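You operate a simulated robot arm through the tools that you are given. There is no shell and no other tool. Be economical: measure what you need, move in short steps, check, and stop when the job is done.

The job below is to be done with a simulated robot arm. You get a single attempt, and the scene is never put back.

Task
Take the scent refill from the dressing table top and leave it on top of the cedar block there.

The check looks at the end state, three seconds after you hand in, the way a careful person would. Anything else that was tipped, shoved, dropped, spilled or broken makes it a failure.

Robot
A 7-joint arm with a two-finger parallel gripper, fixed in place. Base frame: the origin is at the foot of the arm, x ahead of it, y to its left, z up; the work surface is at about z = 76. Readings come in cm, rad, newtons and seconds.
With the tool pointing down near the work surface it reaches from about 20 to 68 cm from the base axis. Its first joint turns from -1.152 to 1.152 rad. Payload 2.4 kg.
Tool frame: the origin (TCP) lies between the finger pads and is the grasp point; the fingertips stand 3 cm ahead of it; z points along the fingers, y is the line along which they close. The gripper opens to 9.4 cm. The fingers are 2.8 cm wide and 1 cm thick; the gripper's body (5 by 9.6 cm) begins 5.5 cm behind the TCP.
Orientation is that of the tool frame in the base frame, as a unit quaternion [x, y, z, w]. With the fingers straight down and closing along the base's y, the tool's x points along the base's -x, its y along +y and its z along -z.

Tools
- The arm moves only by the tool jog_arm. Its argument "motion" is a list of rows, each a list of 3 entries, a list of its own where there are three numbers: the turn, a rotation vector about the tool's x, y, z in rad, then the shift along the tool's x, y, z in cm, then the closure in counts, from 0 (fully open) to 255 (shut). In form: [[[ax, ay, az], [dx, dy, dz], grip], ...]. A call has 1 to 8 rows; each row shifts and turns the commanded pose from where the row before left it, along the tool's axes as they then stand. Each row takes 0.2 s and may step no farther than 5 cm and 0.15 rad from the row before; otherwise, or with a gripper value out of range, the whole call is refused. Where a pose cannot be reached the arm comes as near as it can. A force on the tool above 40 N (or 10 N above the force at the start of the call, whichever is more), or a blocked arm, ends the call early, and 0.2 s more pass. Each finger travels about 15.3 cm/s and halts on what it meets, pressing with about 27 N; the grip force reading is that of the motor and also rises with nothing between the fingers. The clock runs only during rows and for 0.2 s after the last one: add rows that do not move to give the fingers time. It gives the time, the measured TCP pose, the force on the tool (base axes), the opening and the grip force at its end, in the units of the frame above (readings bear some noise), and new pictures: "pictures" is both (left out), scene, wrist or none.
- Cameras (640 x 400 px; columns grow to the right, rows downward): "scene" is fixed at [4.21, 49.49, 140.76]; the picture's right is [-0.50, -0.87, 0.00], its down [-0.71, 0.41, -0.57] and it looks along [0.50, -0.28, -0.82] (base axes); focal length 352 px, centre (320, 200). "wrist" rides on the gripper at [-3.7, 0, -5.8] in the tool frame; the picture's right is [0.00, -1.00, 0.00], its down [0.97, 0.00, -0.24] and it looks along [0.24, 0.00, 0.97] (tool axes); focal length 218 px, centre (320, 200).
- measure_at(camera, pixels): for up to 12 pixels [column, row] of the newest picture of that camera ("zoom" is the newest enlarged one), the place [x, y, z] in the base frame of the surface seen there, good to about 0.3 cm, but the place of the scene camera against the robot may be out by one fixed shift of up to 1.8 cm in any direction. The clock stands still meanwhile.
- zoom(camera, box): a new picture of the part [left, top, right, bottom] of that camera's present view, enlarged. The clock stands still meanwhile.
- sign_off(): hands the job in; it is judged then, once.

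Go step by step. Measure first, check grasps and placings, and put right what went wrong. The budget is 60 turns and 120 pictures, counting those below and the enlarged ones. Unless the task says otherwise, let go and move clear before handing in, and close with one line.

The tools are called after ">>>" as a command line: name --argument value ..., lists and objects as JSON in quotes. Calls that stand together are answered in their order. jog_arm: Moves the arm, as the interface text tells. Its arguments: {"type":"object","properties":{"motion":{"type":"array","items":{"type":"array"}},"pictures":{"type":"string","enum":["both","scene","wrist","none"]}},"required":["motion"]} The other tools are called the same way: measure_at (camera, pixels) gives the place of the surface under pixels of a picture; zoom (camera, box) takes an enlarged picture of a part of a camera's view; sign_off () hands the job in.

At the start:

```text
t: 0.0
tcp_pos: [24.23, 29.81, 108.87]
tool_rot: [0.0, 1.0, 0.0, 0.0]
contact_force: [-0.1, 0.1, -0.5]
opening: 9.39
finger_force: 0.1
```

scene: 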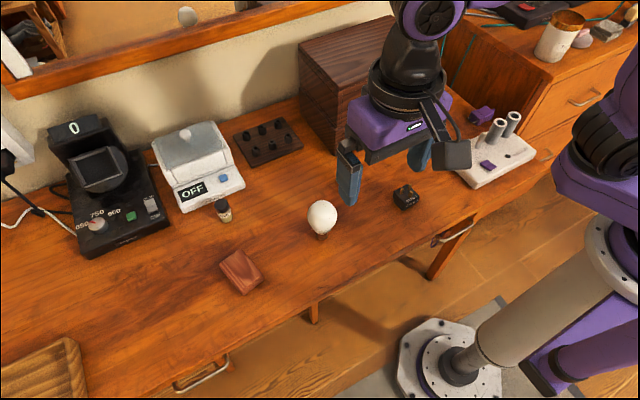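
wrist: 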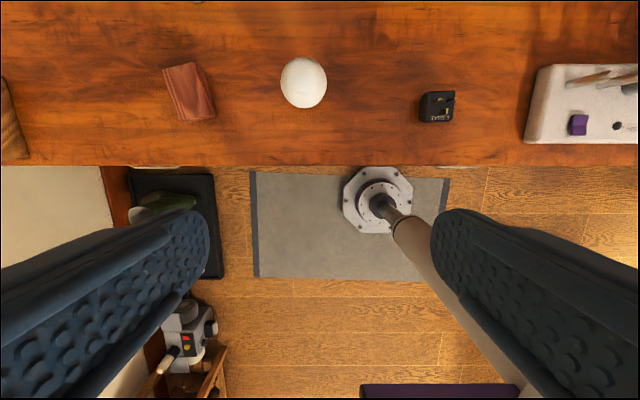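

The small bottle near scene (223,210) may be the refill, and the reddish block near (241,271) may be the cedar block. I'll zoom in to check both, along with the white ball thing at (322,217).

>>> zoom --camera "scene" --box '[180, 170, 300, 245]'

>>> zoom --camera "scene" --box '[200, 180, 440, 330]'

>>> measure_at --camera "scene" --pixels '[[223, 204], [223, 212], [224, 219], [240, 263], [245, 290], [260, 275], [222, 265], [240, 250], [322, 215], [225, 230], [320, 235], [403, 190]]'

>>> measure_at --camera "wrist" --pixels '[[182, 90], [165, 70], [195, 64], [213, 115], [183, 120], [303, 82], [437, 105], [250, 120]]'

```text
5.33 times, centred on (240, 208) of scene
```

zoom: 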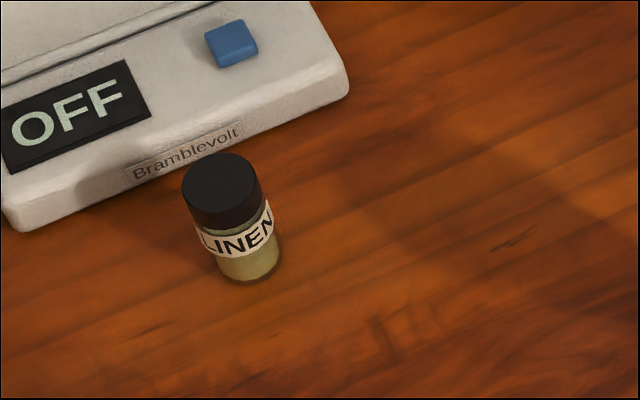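

```text
2.67 times, centred on (320, 255) of scene
```

zoom: 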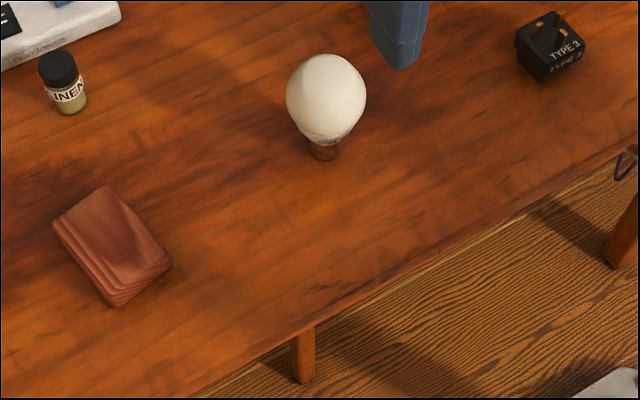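

```text
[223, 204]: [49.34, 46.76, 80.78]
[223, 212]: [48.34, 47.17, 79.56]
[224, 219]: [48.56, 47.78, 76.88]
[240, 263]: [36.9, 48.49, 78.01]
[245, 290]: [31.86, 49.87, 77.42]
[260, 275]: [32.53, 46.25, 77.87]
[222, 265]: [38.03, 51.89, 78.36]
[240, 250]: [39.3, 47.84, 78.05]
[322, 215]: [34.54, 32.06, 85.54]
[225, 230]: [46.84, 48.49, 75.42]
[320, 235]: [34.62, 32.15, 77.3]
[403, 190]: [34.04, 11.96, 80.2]
```

```text
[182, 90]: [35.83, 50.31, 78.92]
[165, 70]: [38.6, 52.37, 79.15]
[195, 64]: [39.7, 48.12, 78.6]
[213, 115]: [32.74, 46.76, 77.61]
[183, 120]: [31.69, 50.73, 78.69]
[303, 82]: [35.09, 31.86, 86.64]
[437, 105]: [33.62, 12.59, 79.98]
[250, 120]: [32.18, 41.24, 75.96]
```

The LINEN bottle at scene (223,210), at about (48.5, 47), is the scent refill. The cedar block is at about (35.5, 49). I'll check the heights on the scale behind the bottle and move the wrist camera closer while staying high.

>>> measure_at --camera "scene" --pixels '[[185, 133], [190, 155], [220, 180], [205, 206], [240, 187], [183, 212], [235, 170], [215, 195], [160, 190], [265, 140], [225, 150], [206, 200]]'

>>> jog_arm --motion '[[[0, 0, 0], [-3.4, 3.2, 1], 0], [[0, 0, 0], [-3.4, 3.2, 1], 0], [[0, 0, 0], [-3.4, 3.2, 1], 0], [[0, 0, 0], [-3.4, 3.2, 1], 0], [[0, 0, 0], [-3.4, 3.2, 1], 0], [[0, 0, 0], [0, 0, 0], 0]]'

```text
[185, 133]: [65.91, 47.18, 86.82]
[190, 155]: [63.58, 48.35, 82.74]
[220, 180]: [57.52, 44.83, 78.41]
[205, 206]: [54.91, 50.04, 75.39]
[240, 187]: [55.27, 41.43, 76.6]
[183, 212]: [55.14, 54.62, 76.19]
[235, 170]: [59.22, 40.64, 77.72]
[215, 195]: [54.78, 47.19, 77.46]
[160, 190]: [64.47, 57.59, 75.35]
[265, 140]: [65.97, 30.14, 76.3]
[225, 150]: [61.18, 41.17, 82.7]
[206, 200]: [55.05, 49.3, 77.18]
```

```text
t: 1.4
tcp_pos: [41.77, 45.98, 104.02]
tool_rot: [0.0, 1.0, 0.0, 0.0]
contact_force: [-0.8, 0.6, 0.6]
opening: 9.4
finger_force: 0.0
```

scene: 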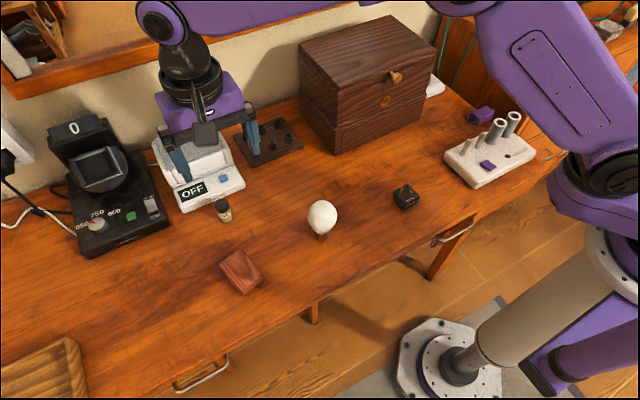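
wrist: 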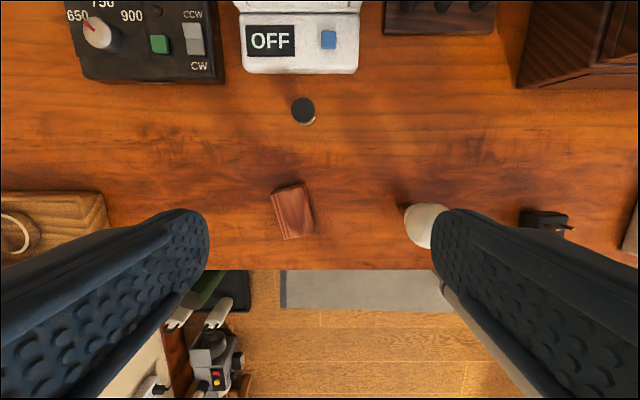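

Scale front is at about x=55 and low, so there's a gap behind the bottle. I'll measure the bottle (303,110) and the block (293,211) with the wrist camera.

>>> zoom --camera "wrist" --box '[240, 90, 400, 250]'

>>> measure_at --camera "wrist" --pixels '[[302, 107], [293, 107], [312, 107], [303, 98], [303, 116], [275, 195], [304, 187], [311, 233], [286, 237], [293, 211], [330, 150], [299, 72]]'

```text
2.50 times, centred on (320, 170) of wrist
```

zoom: 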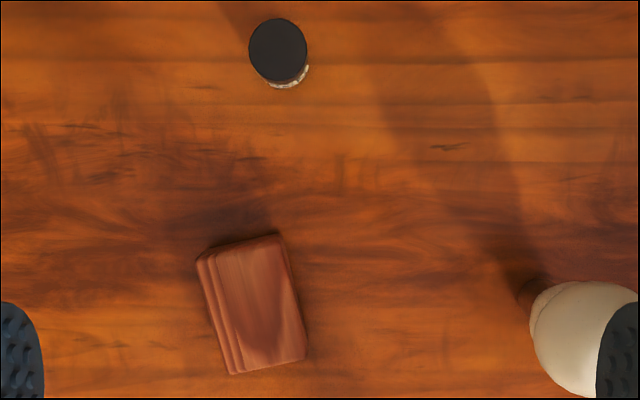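

```text
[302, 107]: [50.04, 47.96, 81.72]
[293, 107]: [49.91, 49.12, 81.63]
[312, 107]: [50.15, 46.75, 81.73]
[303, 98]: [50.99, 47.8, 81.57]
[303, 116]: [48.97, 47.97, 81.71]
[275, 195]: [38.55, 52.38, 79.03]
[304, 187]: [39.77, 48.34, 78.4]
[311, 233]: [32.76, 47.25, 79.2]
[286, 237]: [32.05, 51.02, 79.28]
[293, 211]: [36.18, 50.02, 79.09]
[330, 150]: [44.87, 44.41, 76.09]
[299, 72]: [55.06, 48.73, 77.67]
```

Bottle top centre is (50.0, 47.9, 81.7), which is right at the edge of reach. I'll tilt the fingers 0.3 rad outward about the closing axis to get there, then move to a point above it.

>>> jog_arm --motion '[[[0, -0.15, 0], [0, 0, 0], 0], [[0, -0.15, 0], [0, 0, 0], 0], [[0, 0, 0], [-0.77, 0.48, 4.4], 0], [[0, 0, 0], [-0.77, 0.48, 4.4], 0], [[0, 0, 0], [-0.77, 0.48, 4.4], 0], [[0, 0, 0], [-0.77, 0.48, 4.4], 0], [[0, 0, 0], [0, 0, 0], 0], [[0, 0, 0], [0, 0, 0], 0]]'

```text
t: 3.2
tcp_pos: [49.33, 47.81, 88.03]
tool_rot: [0.0, 0.989, 0.0, 0.15]
contact_force: [-0.2, 0.9, -0.3]
opening: 9.41
finger_force: 0.0
```

scene: 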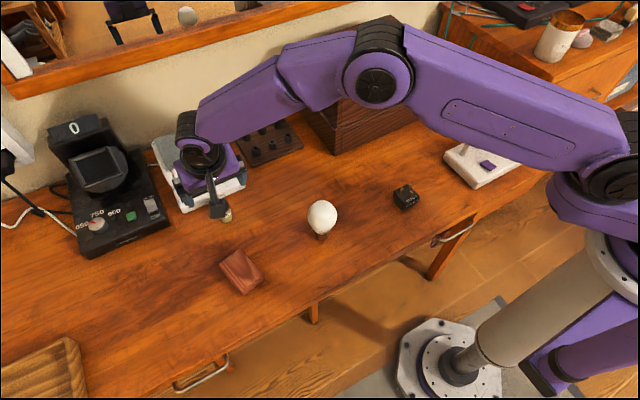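
wrist: 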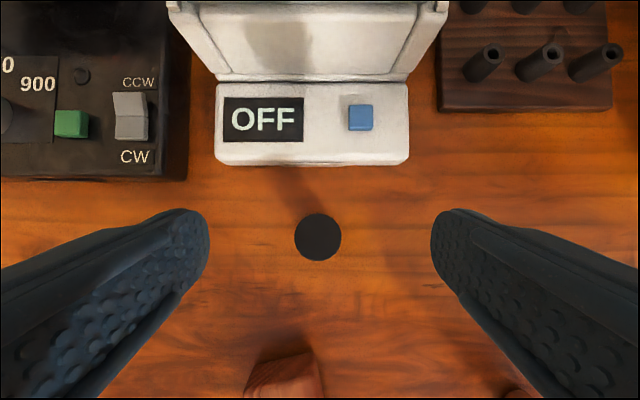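

The bottle cap is centred between the fingers at (318,237). I'll re-measure it from here.

>>> measure_at --camera "wrist" --pixels '[[318, 237], [297, 237], [339, 237], [318, 216], [318, 258], [270, 200]]'

```text
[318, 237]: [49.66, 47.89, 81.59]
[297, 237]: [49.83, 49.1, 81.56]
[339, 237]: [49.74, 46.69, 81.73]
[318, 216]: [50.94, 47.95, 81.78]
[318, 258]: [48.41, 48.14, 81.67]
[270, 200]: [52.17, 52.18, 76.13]
```

The bottle is at (49.7, 47.9) and 2.5 cm across. I'll descend straight to z≈80.2 with the gripper open.

>>> jog_arm --motion '[[[0, 0, 0], [0.66, 0.03, 2.5], 0], [[0, 0, 0], [0.66, 0.03, 2.5], 0], [[0, 0, 0], [0.66, 0.03, 2.5], 0], [[0, 0, 0], [0, 0, 0], 0]]'

```text
t: 4.2
tcp_pos: [49.73, 47.84, 80.22]
tool_rot: [0.001, 0.989, 0.0, 0.149]
contact_force: [-0.5, 0.9, -0.2]
opening: 9.42
finger_force: 0.1
```

scene: 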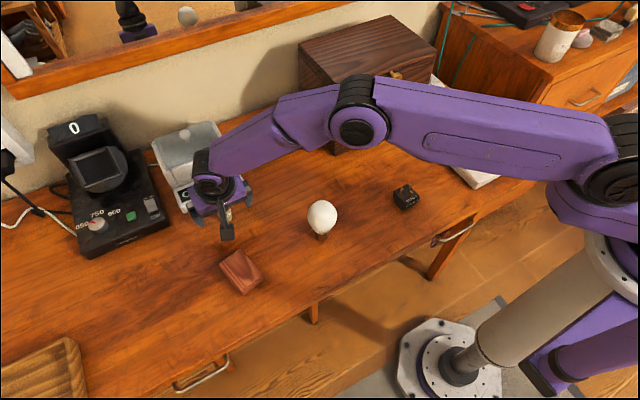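
wrist: 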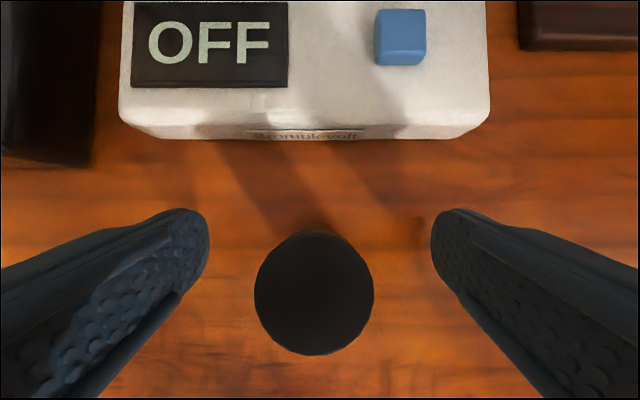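

The cap sits about 0.15 cm to the +y side of centre (col 314). I'll nudge over and close in steps.

>>> jog_arm --motion '[[[0, 0, 0], [0, 0.15, 0], 60], [[0, 0, 0], [0, 0, 0], 130], [[0, 0, 0], [0, 0, 0], 170], [[0, 0, 0], [0, 0, 0], 200], [[0, 0, 0], [0, 0, 0], 215], [[0, 0, 0], [0, 0, 0], 215]]' --pictures "wrist"

```text
t: 5.6
tcp_pos: [49.78, 47.96, 80.26]
tool_rot: [0.001, 0.989, 0.0, 0.15]
contact_force: [0.6, 0.5, 1.0]
opening: 2.8
finger_force: 27.2
```

wrist: 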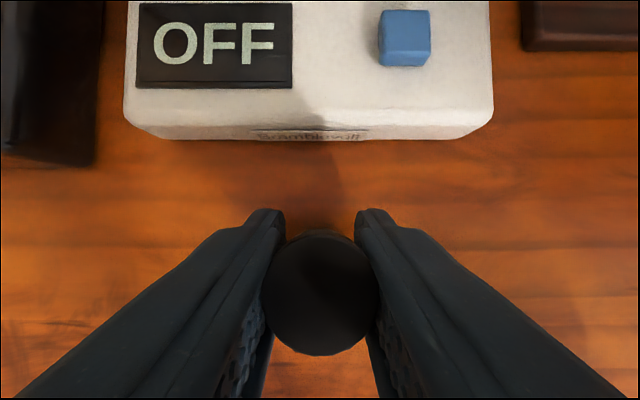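

The grip holds with an opening of 2.8 cm at 27 N. I'll lift straight up 8 cm and check.

>>> jog_arm --motion '[[[0, 0, 0], [-0.3, 0, -0.95], 215], [[0, 0, 0], [-0.6, 0, -1.91], 215], [[0, 0, 0], [-0.74, 0, -2.39], 215], [[0, 0, 0], [-0.74, 0, -2.39], 215], [[0, 0, 0], [0, 0, 0], 215]]'

```text
t: 6.8
tcp_pos: [49.78, 48.0, 88.18]
tool_rot: [0.001, 0.989, 0.0, 0.15]
contact_force: [-0.5, -1.0, -0.1]
opening: 2.8
finger_force: 27.2
```

scene: 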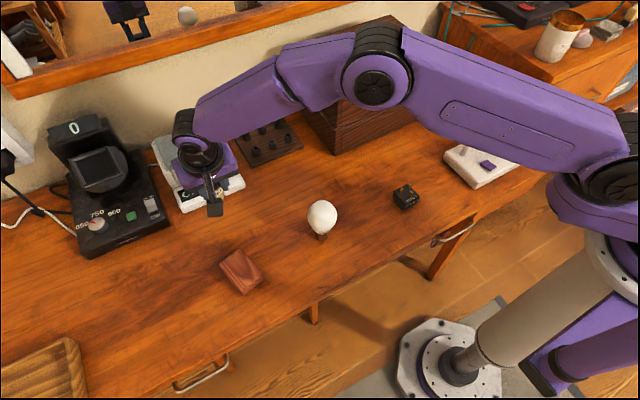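
wrist: 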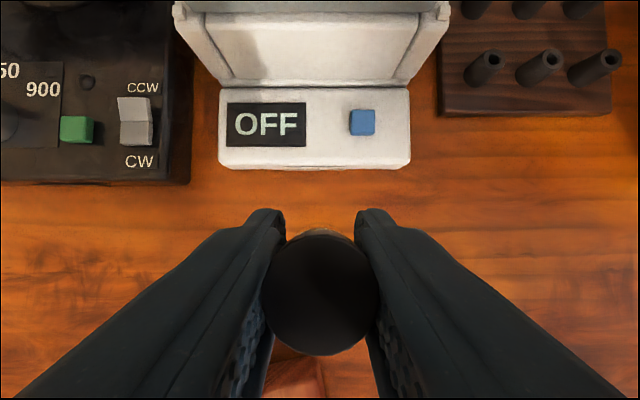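

The bottle is held and clear. Before placing it, I'll check the profile of the block's top.

>>> zoom --camera "scene" --box '[200, 235, 280, 305]'

```text
5.71 times, centred on (240, 270) of scene
```

zoom: 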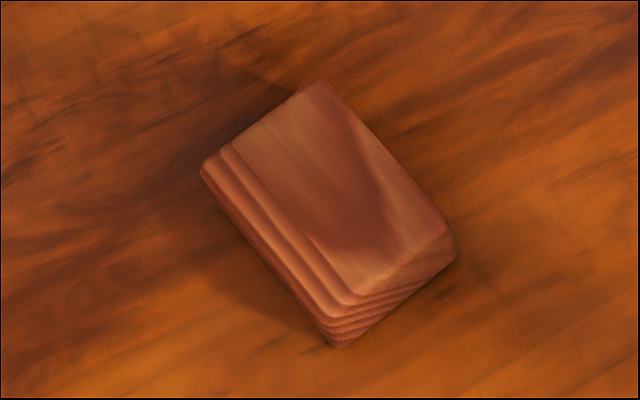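

>>> measure_at --camera "zoom" --pixels '[[318, 88], [225, 155], [210, 165], [345, 295], [440, 235], [330, 195], [280, 235], [262, 245], [385, 165], [300, 220], [370, 250], [275, 135]]'

```text
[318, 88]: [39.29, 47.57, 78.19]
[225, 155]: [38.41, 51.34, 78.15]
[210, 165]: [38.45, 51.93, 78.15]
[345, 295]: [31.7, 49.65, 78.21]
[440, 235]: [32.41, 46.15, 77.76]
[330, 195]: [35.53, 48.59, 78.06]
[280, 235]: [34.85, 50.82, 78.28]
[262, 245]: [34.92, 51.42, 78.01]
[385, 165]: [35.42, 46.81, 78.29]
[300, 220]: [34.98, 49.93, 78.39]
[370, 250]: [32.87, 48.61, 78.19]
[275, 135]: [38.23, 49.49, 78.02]
```

The block's top is flat, z≈79.1 in the wrist frame and centred near (35.8, 49.5). I'll carry the bottle over there at the current height.

>>> jog_arm --motion '[[[0, 0, 0], [2.67, 0.3, -0.83], 215], [[0, 0, 0], [2.67, 0.3, -0.83], 215], [[0, 0, 0], [2.67, 0.3, -0.83], 215], [[0, 0, 0], [2.67, 0.3, -0.83], 215], [[0, 0, 0], [2.67, 0.3, -0.83], 215], [[0, 0, 0], [0, 0, 0], 215], [[0, 0, 0], [0, 0, 0], 215]]'

```text
t: 8.4
tcp_pos: [35.76, 49.71, 88.13]
tool_rot: [-0.001, 0.989, 0.001, 0.15]
contact_force: [-0.4, 0.5, 0.2]
opening: 2.78
finger_force: 26.5
```

scene: 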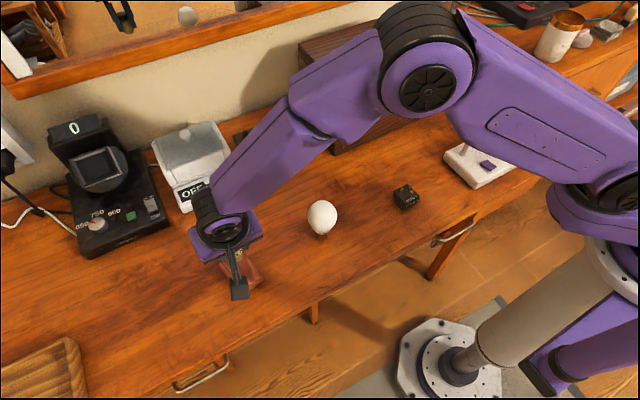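
wrist: 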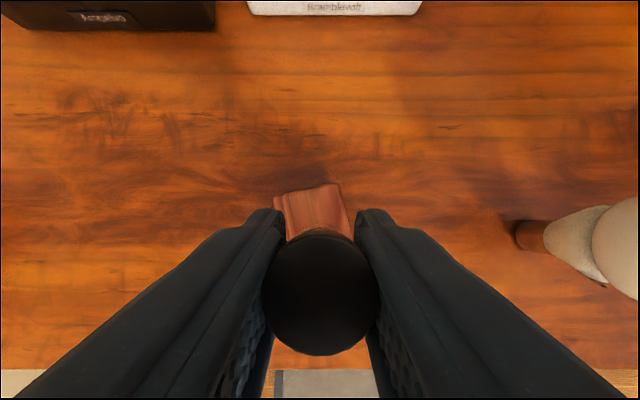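

The block's visible end at (315,210) lines up with the bottle. I'll lower to just above the contact height of about 83.2.

>>> jog_arm --motion '[[[0, 0, 0], [0.68, -0.1, 2.2], 215], [[0, 0, 0], [0.5, 0, 1.6], 215], [[0, 0, 0], [0.12, 0, 0.4], 215], [[0, 0, 0], [0, 0, 0], 215]]'

>>> zoom --camera "scene" --box '[180, 220, 300, 310]'

```text
t: 9.4
tcp_pos: [35.59, 49.5, 83.72]
tool_rot: [0.0, 0.989, 0.0, 0.15]
contact_force: [0.2, 0.0, 0.0]
opening: 2.8
finger_force: 27.2
```

scene: 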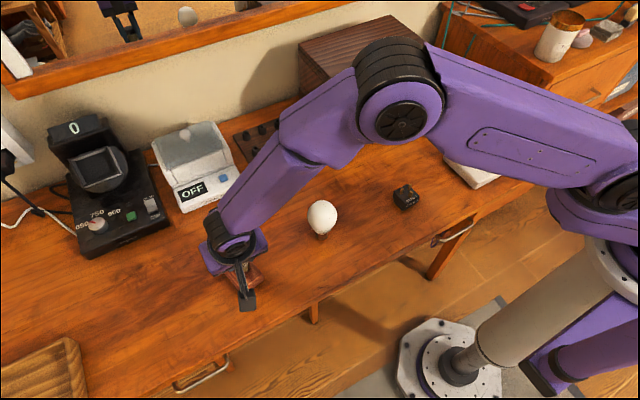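
wrist: 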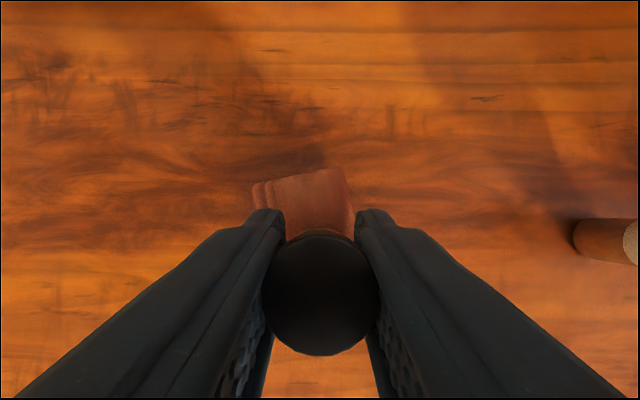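

```text
4.44 times, centred on (240, 265) of scene
```

zoom: 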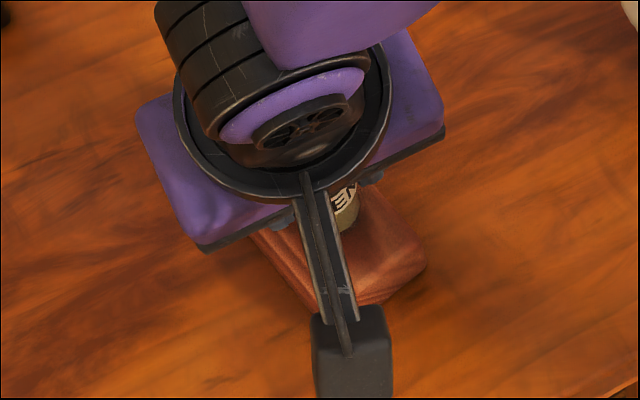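

It's at z=83.72 with no contact yet. I'll go down in small steps and watch the force.

>>> jog_arm --motion '[[[0, 0, 0], [0.04, 0, 0.14], 215], [[0, 0, 0], [0.04, 0, 0.14], 215], [[0, 0, 0], [0, 0, 0], 215]]' --pictures "none"

```text
t: 10.2
tcp_pos: [35.68, 49.51, 83.49]
tool_rot: [0.001, 0.989, 0.001, 0.15]
contact_force: [-0.1, -0.3, 0.1]
opening: 2.79
finger_force: 26.8
```

>>> jog_arm --motion '[[[0, 0, 0], [0.045, 0, 0.14], 215], [[0, 0, 0], [0, 0, 0], 215]]' --pictures "none"

```text
t: 10.8
tcp_pos: [35.6, 49.57, 83.25]
tool_rot: [0.0, 0.989, 0.0, 0.149]
contact_force: [-0.6, -0.2, -0.6]
opening: 2.79
finger_force: 27.0
```

Still no contact at 83.25, so I'll continue in small steps.

>>> jog_arm --motion '[[[0, 0, 0], [0.03, 0, 0.1], 215], [[0, 0, 0], [0, 0, 0], 215]]' --pictures "none"

```text
t: 11.4
tcp_pos: [35.78, 49.5, 83.24]
tool_rot: [0.0, 0.989, -0.001, 0.149]
contact_force: [-0.3, -0.7, -0.2]
opening: 2.81
finger_force: 26.6
```

>>> jog_arm --motion '[[[0, 0, 0], [0.03, 0, 0.1], 215], [[0, 0, 0], [0, 0, 0], 215]]' --pictures "wrist"

>>> zoom --camera "scene" --box '[220, 245, 280, 295]'

```text
t: 12.0
tcp_pos: [35.67, 49.36, 83.18]
tool_rot: [0.0, 0.989, 0.0, 0.149]
contact_force: [-0.9, 0.3, 5.1]
opening: 2.79
finger_force: 27.0
```

wrist: 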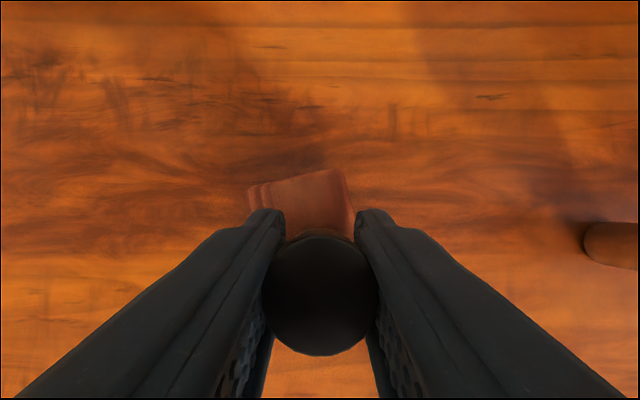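

```text
8.00 times, centred on (250, 270) of scene
```

zoom: 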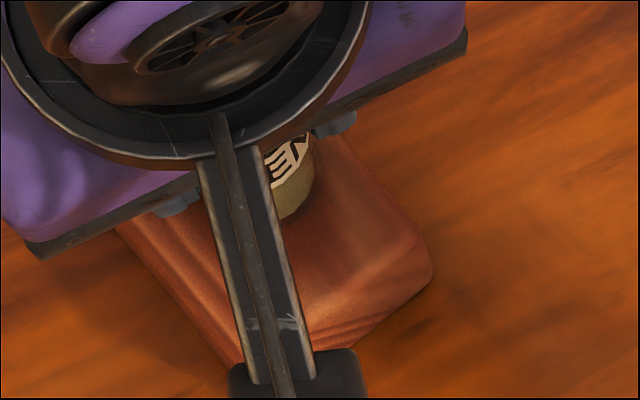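

A 5 N upward force shows the bottle is resting on the block. I'll open gently without moving.

>>> jog_arm --motion '[[[0, 0, 0], [0, 0, 0], 176], [[0, 0, 0], [0, 0, 0], 165], [[0, 0, 0], [0, 0, 0], 140], [[0, 0, 0], [0, 0, 0], 100], [[0, 0, 0], [0, 0, 0], 60], [[0, 0, 0], [0, 0, 0], 60]]'

```text
t: 13.4
tcp_pos: [35.77, 49.38, 83.05]
tool_rot: [0.0, 0.989, 0.0, 0.149]
contact_force: [-0.5, -0.2, -0.1]
opening: 7.2
finger_force: 0.1
```

scene: 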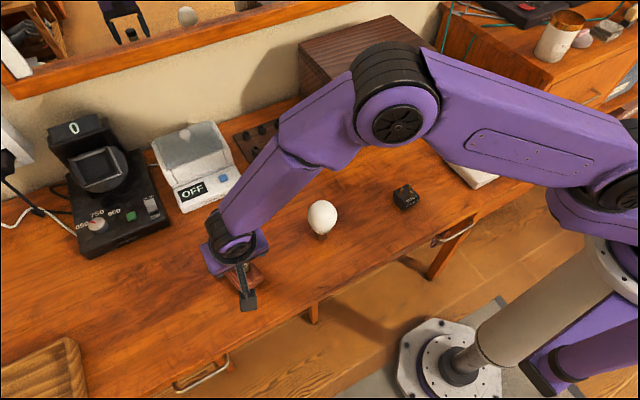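
wrist: 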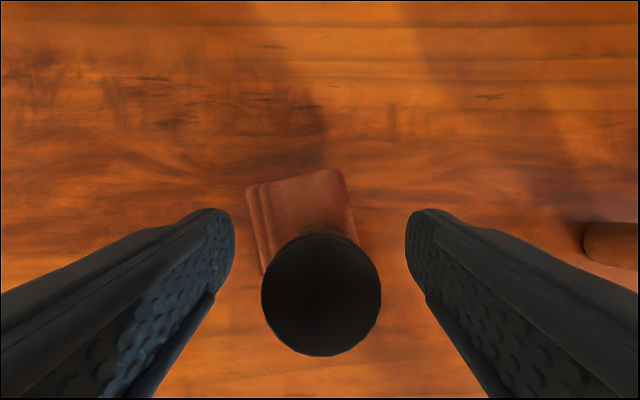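

The fingers are free of the bottle, which stands upright. I'll rise vertically.

>>> jog_arm --motion '[[[0, 0, 0], [-0.45, 0, -1.43], 30], [[0, 0, 0], [-0.9, 0, -2.86], 0], [[0, 0, 0], [-1.18, 0, -3.8], 0], [[0, 0, 0], [-1.18, 0, -3.8], 0], [[0, 0, 0], [-1.18, 0, -3.8], 0], [[0, 0, 0], [-1.18, 0, -3.8], 0], [[0, 0, 0], [0, 0, 0], 0]]'

>>> zoom --camera "scene" --box '[180, 220, 300, 310]'

```text
t: 15.0
tcp_pos: [35.82, 49.51, 103.5]
tool_rot: [0.0, 0.989, 0.001, 0.149]
contact_force: [0.1, -0.7, 0.2]
opening: 9.41
finger_force: 0.0
```

scene: 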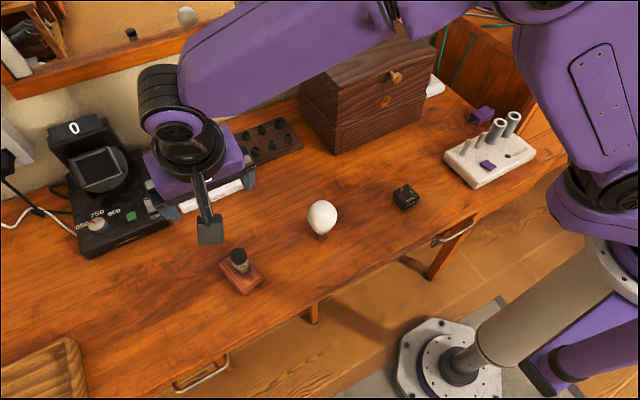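
wrist: 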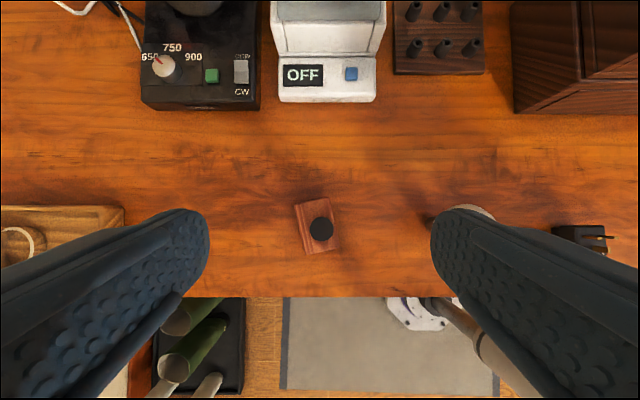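

```text
4.44 times, centred on (240, 265) of scene
```

zoom: 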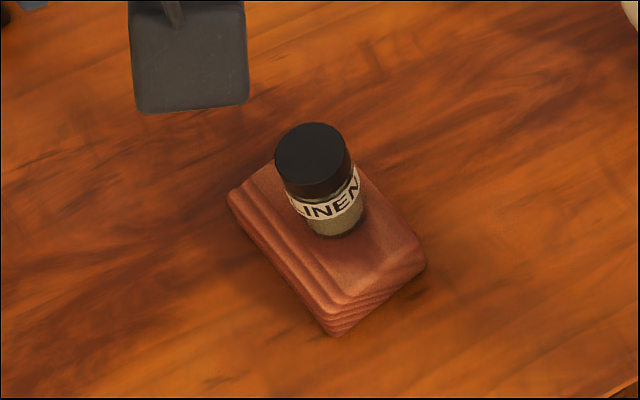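

The zoomed view shows the LINEN bottle standing upright and well inside the block's top, with everything else in place and the arm clear. I'll hand in now.

>>> sign_off

```text
The job is handed in.
```

The scent refill (the LINEN bottle) is standing upright on top of the cedar block, the arm is clear, and nothing else was disturbed.
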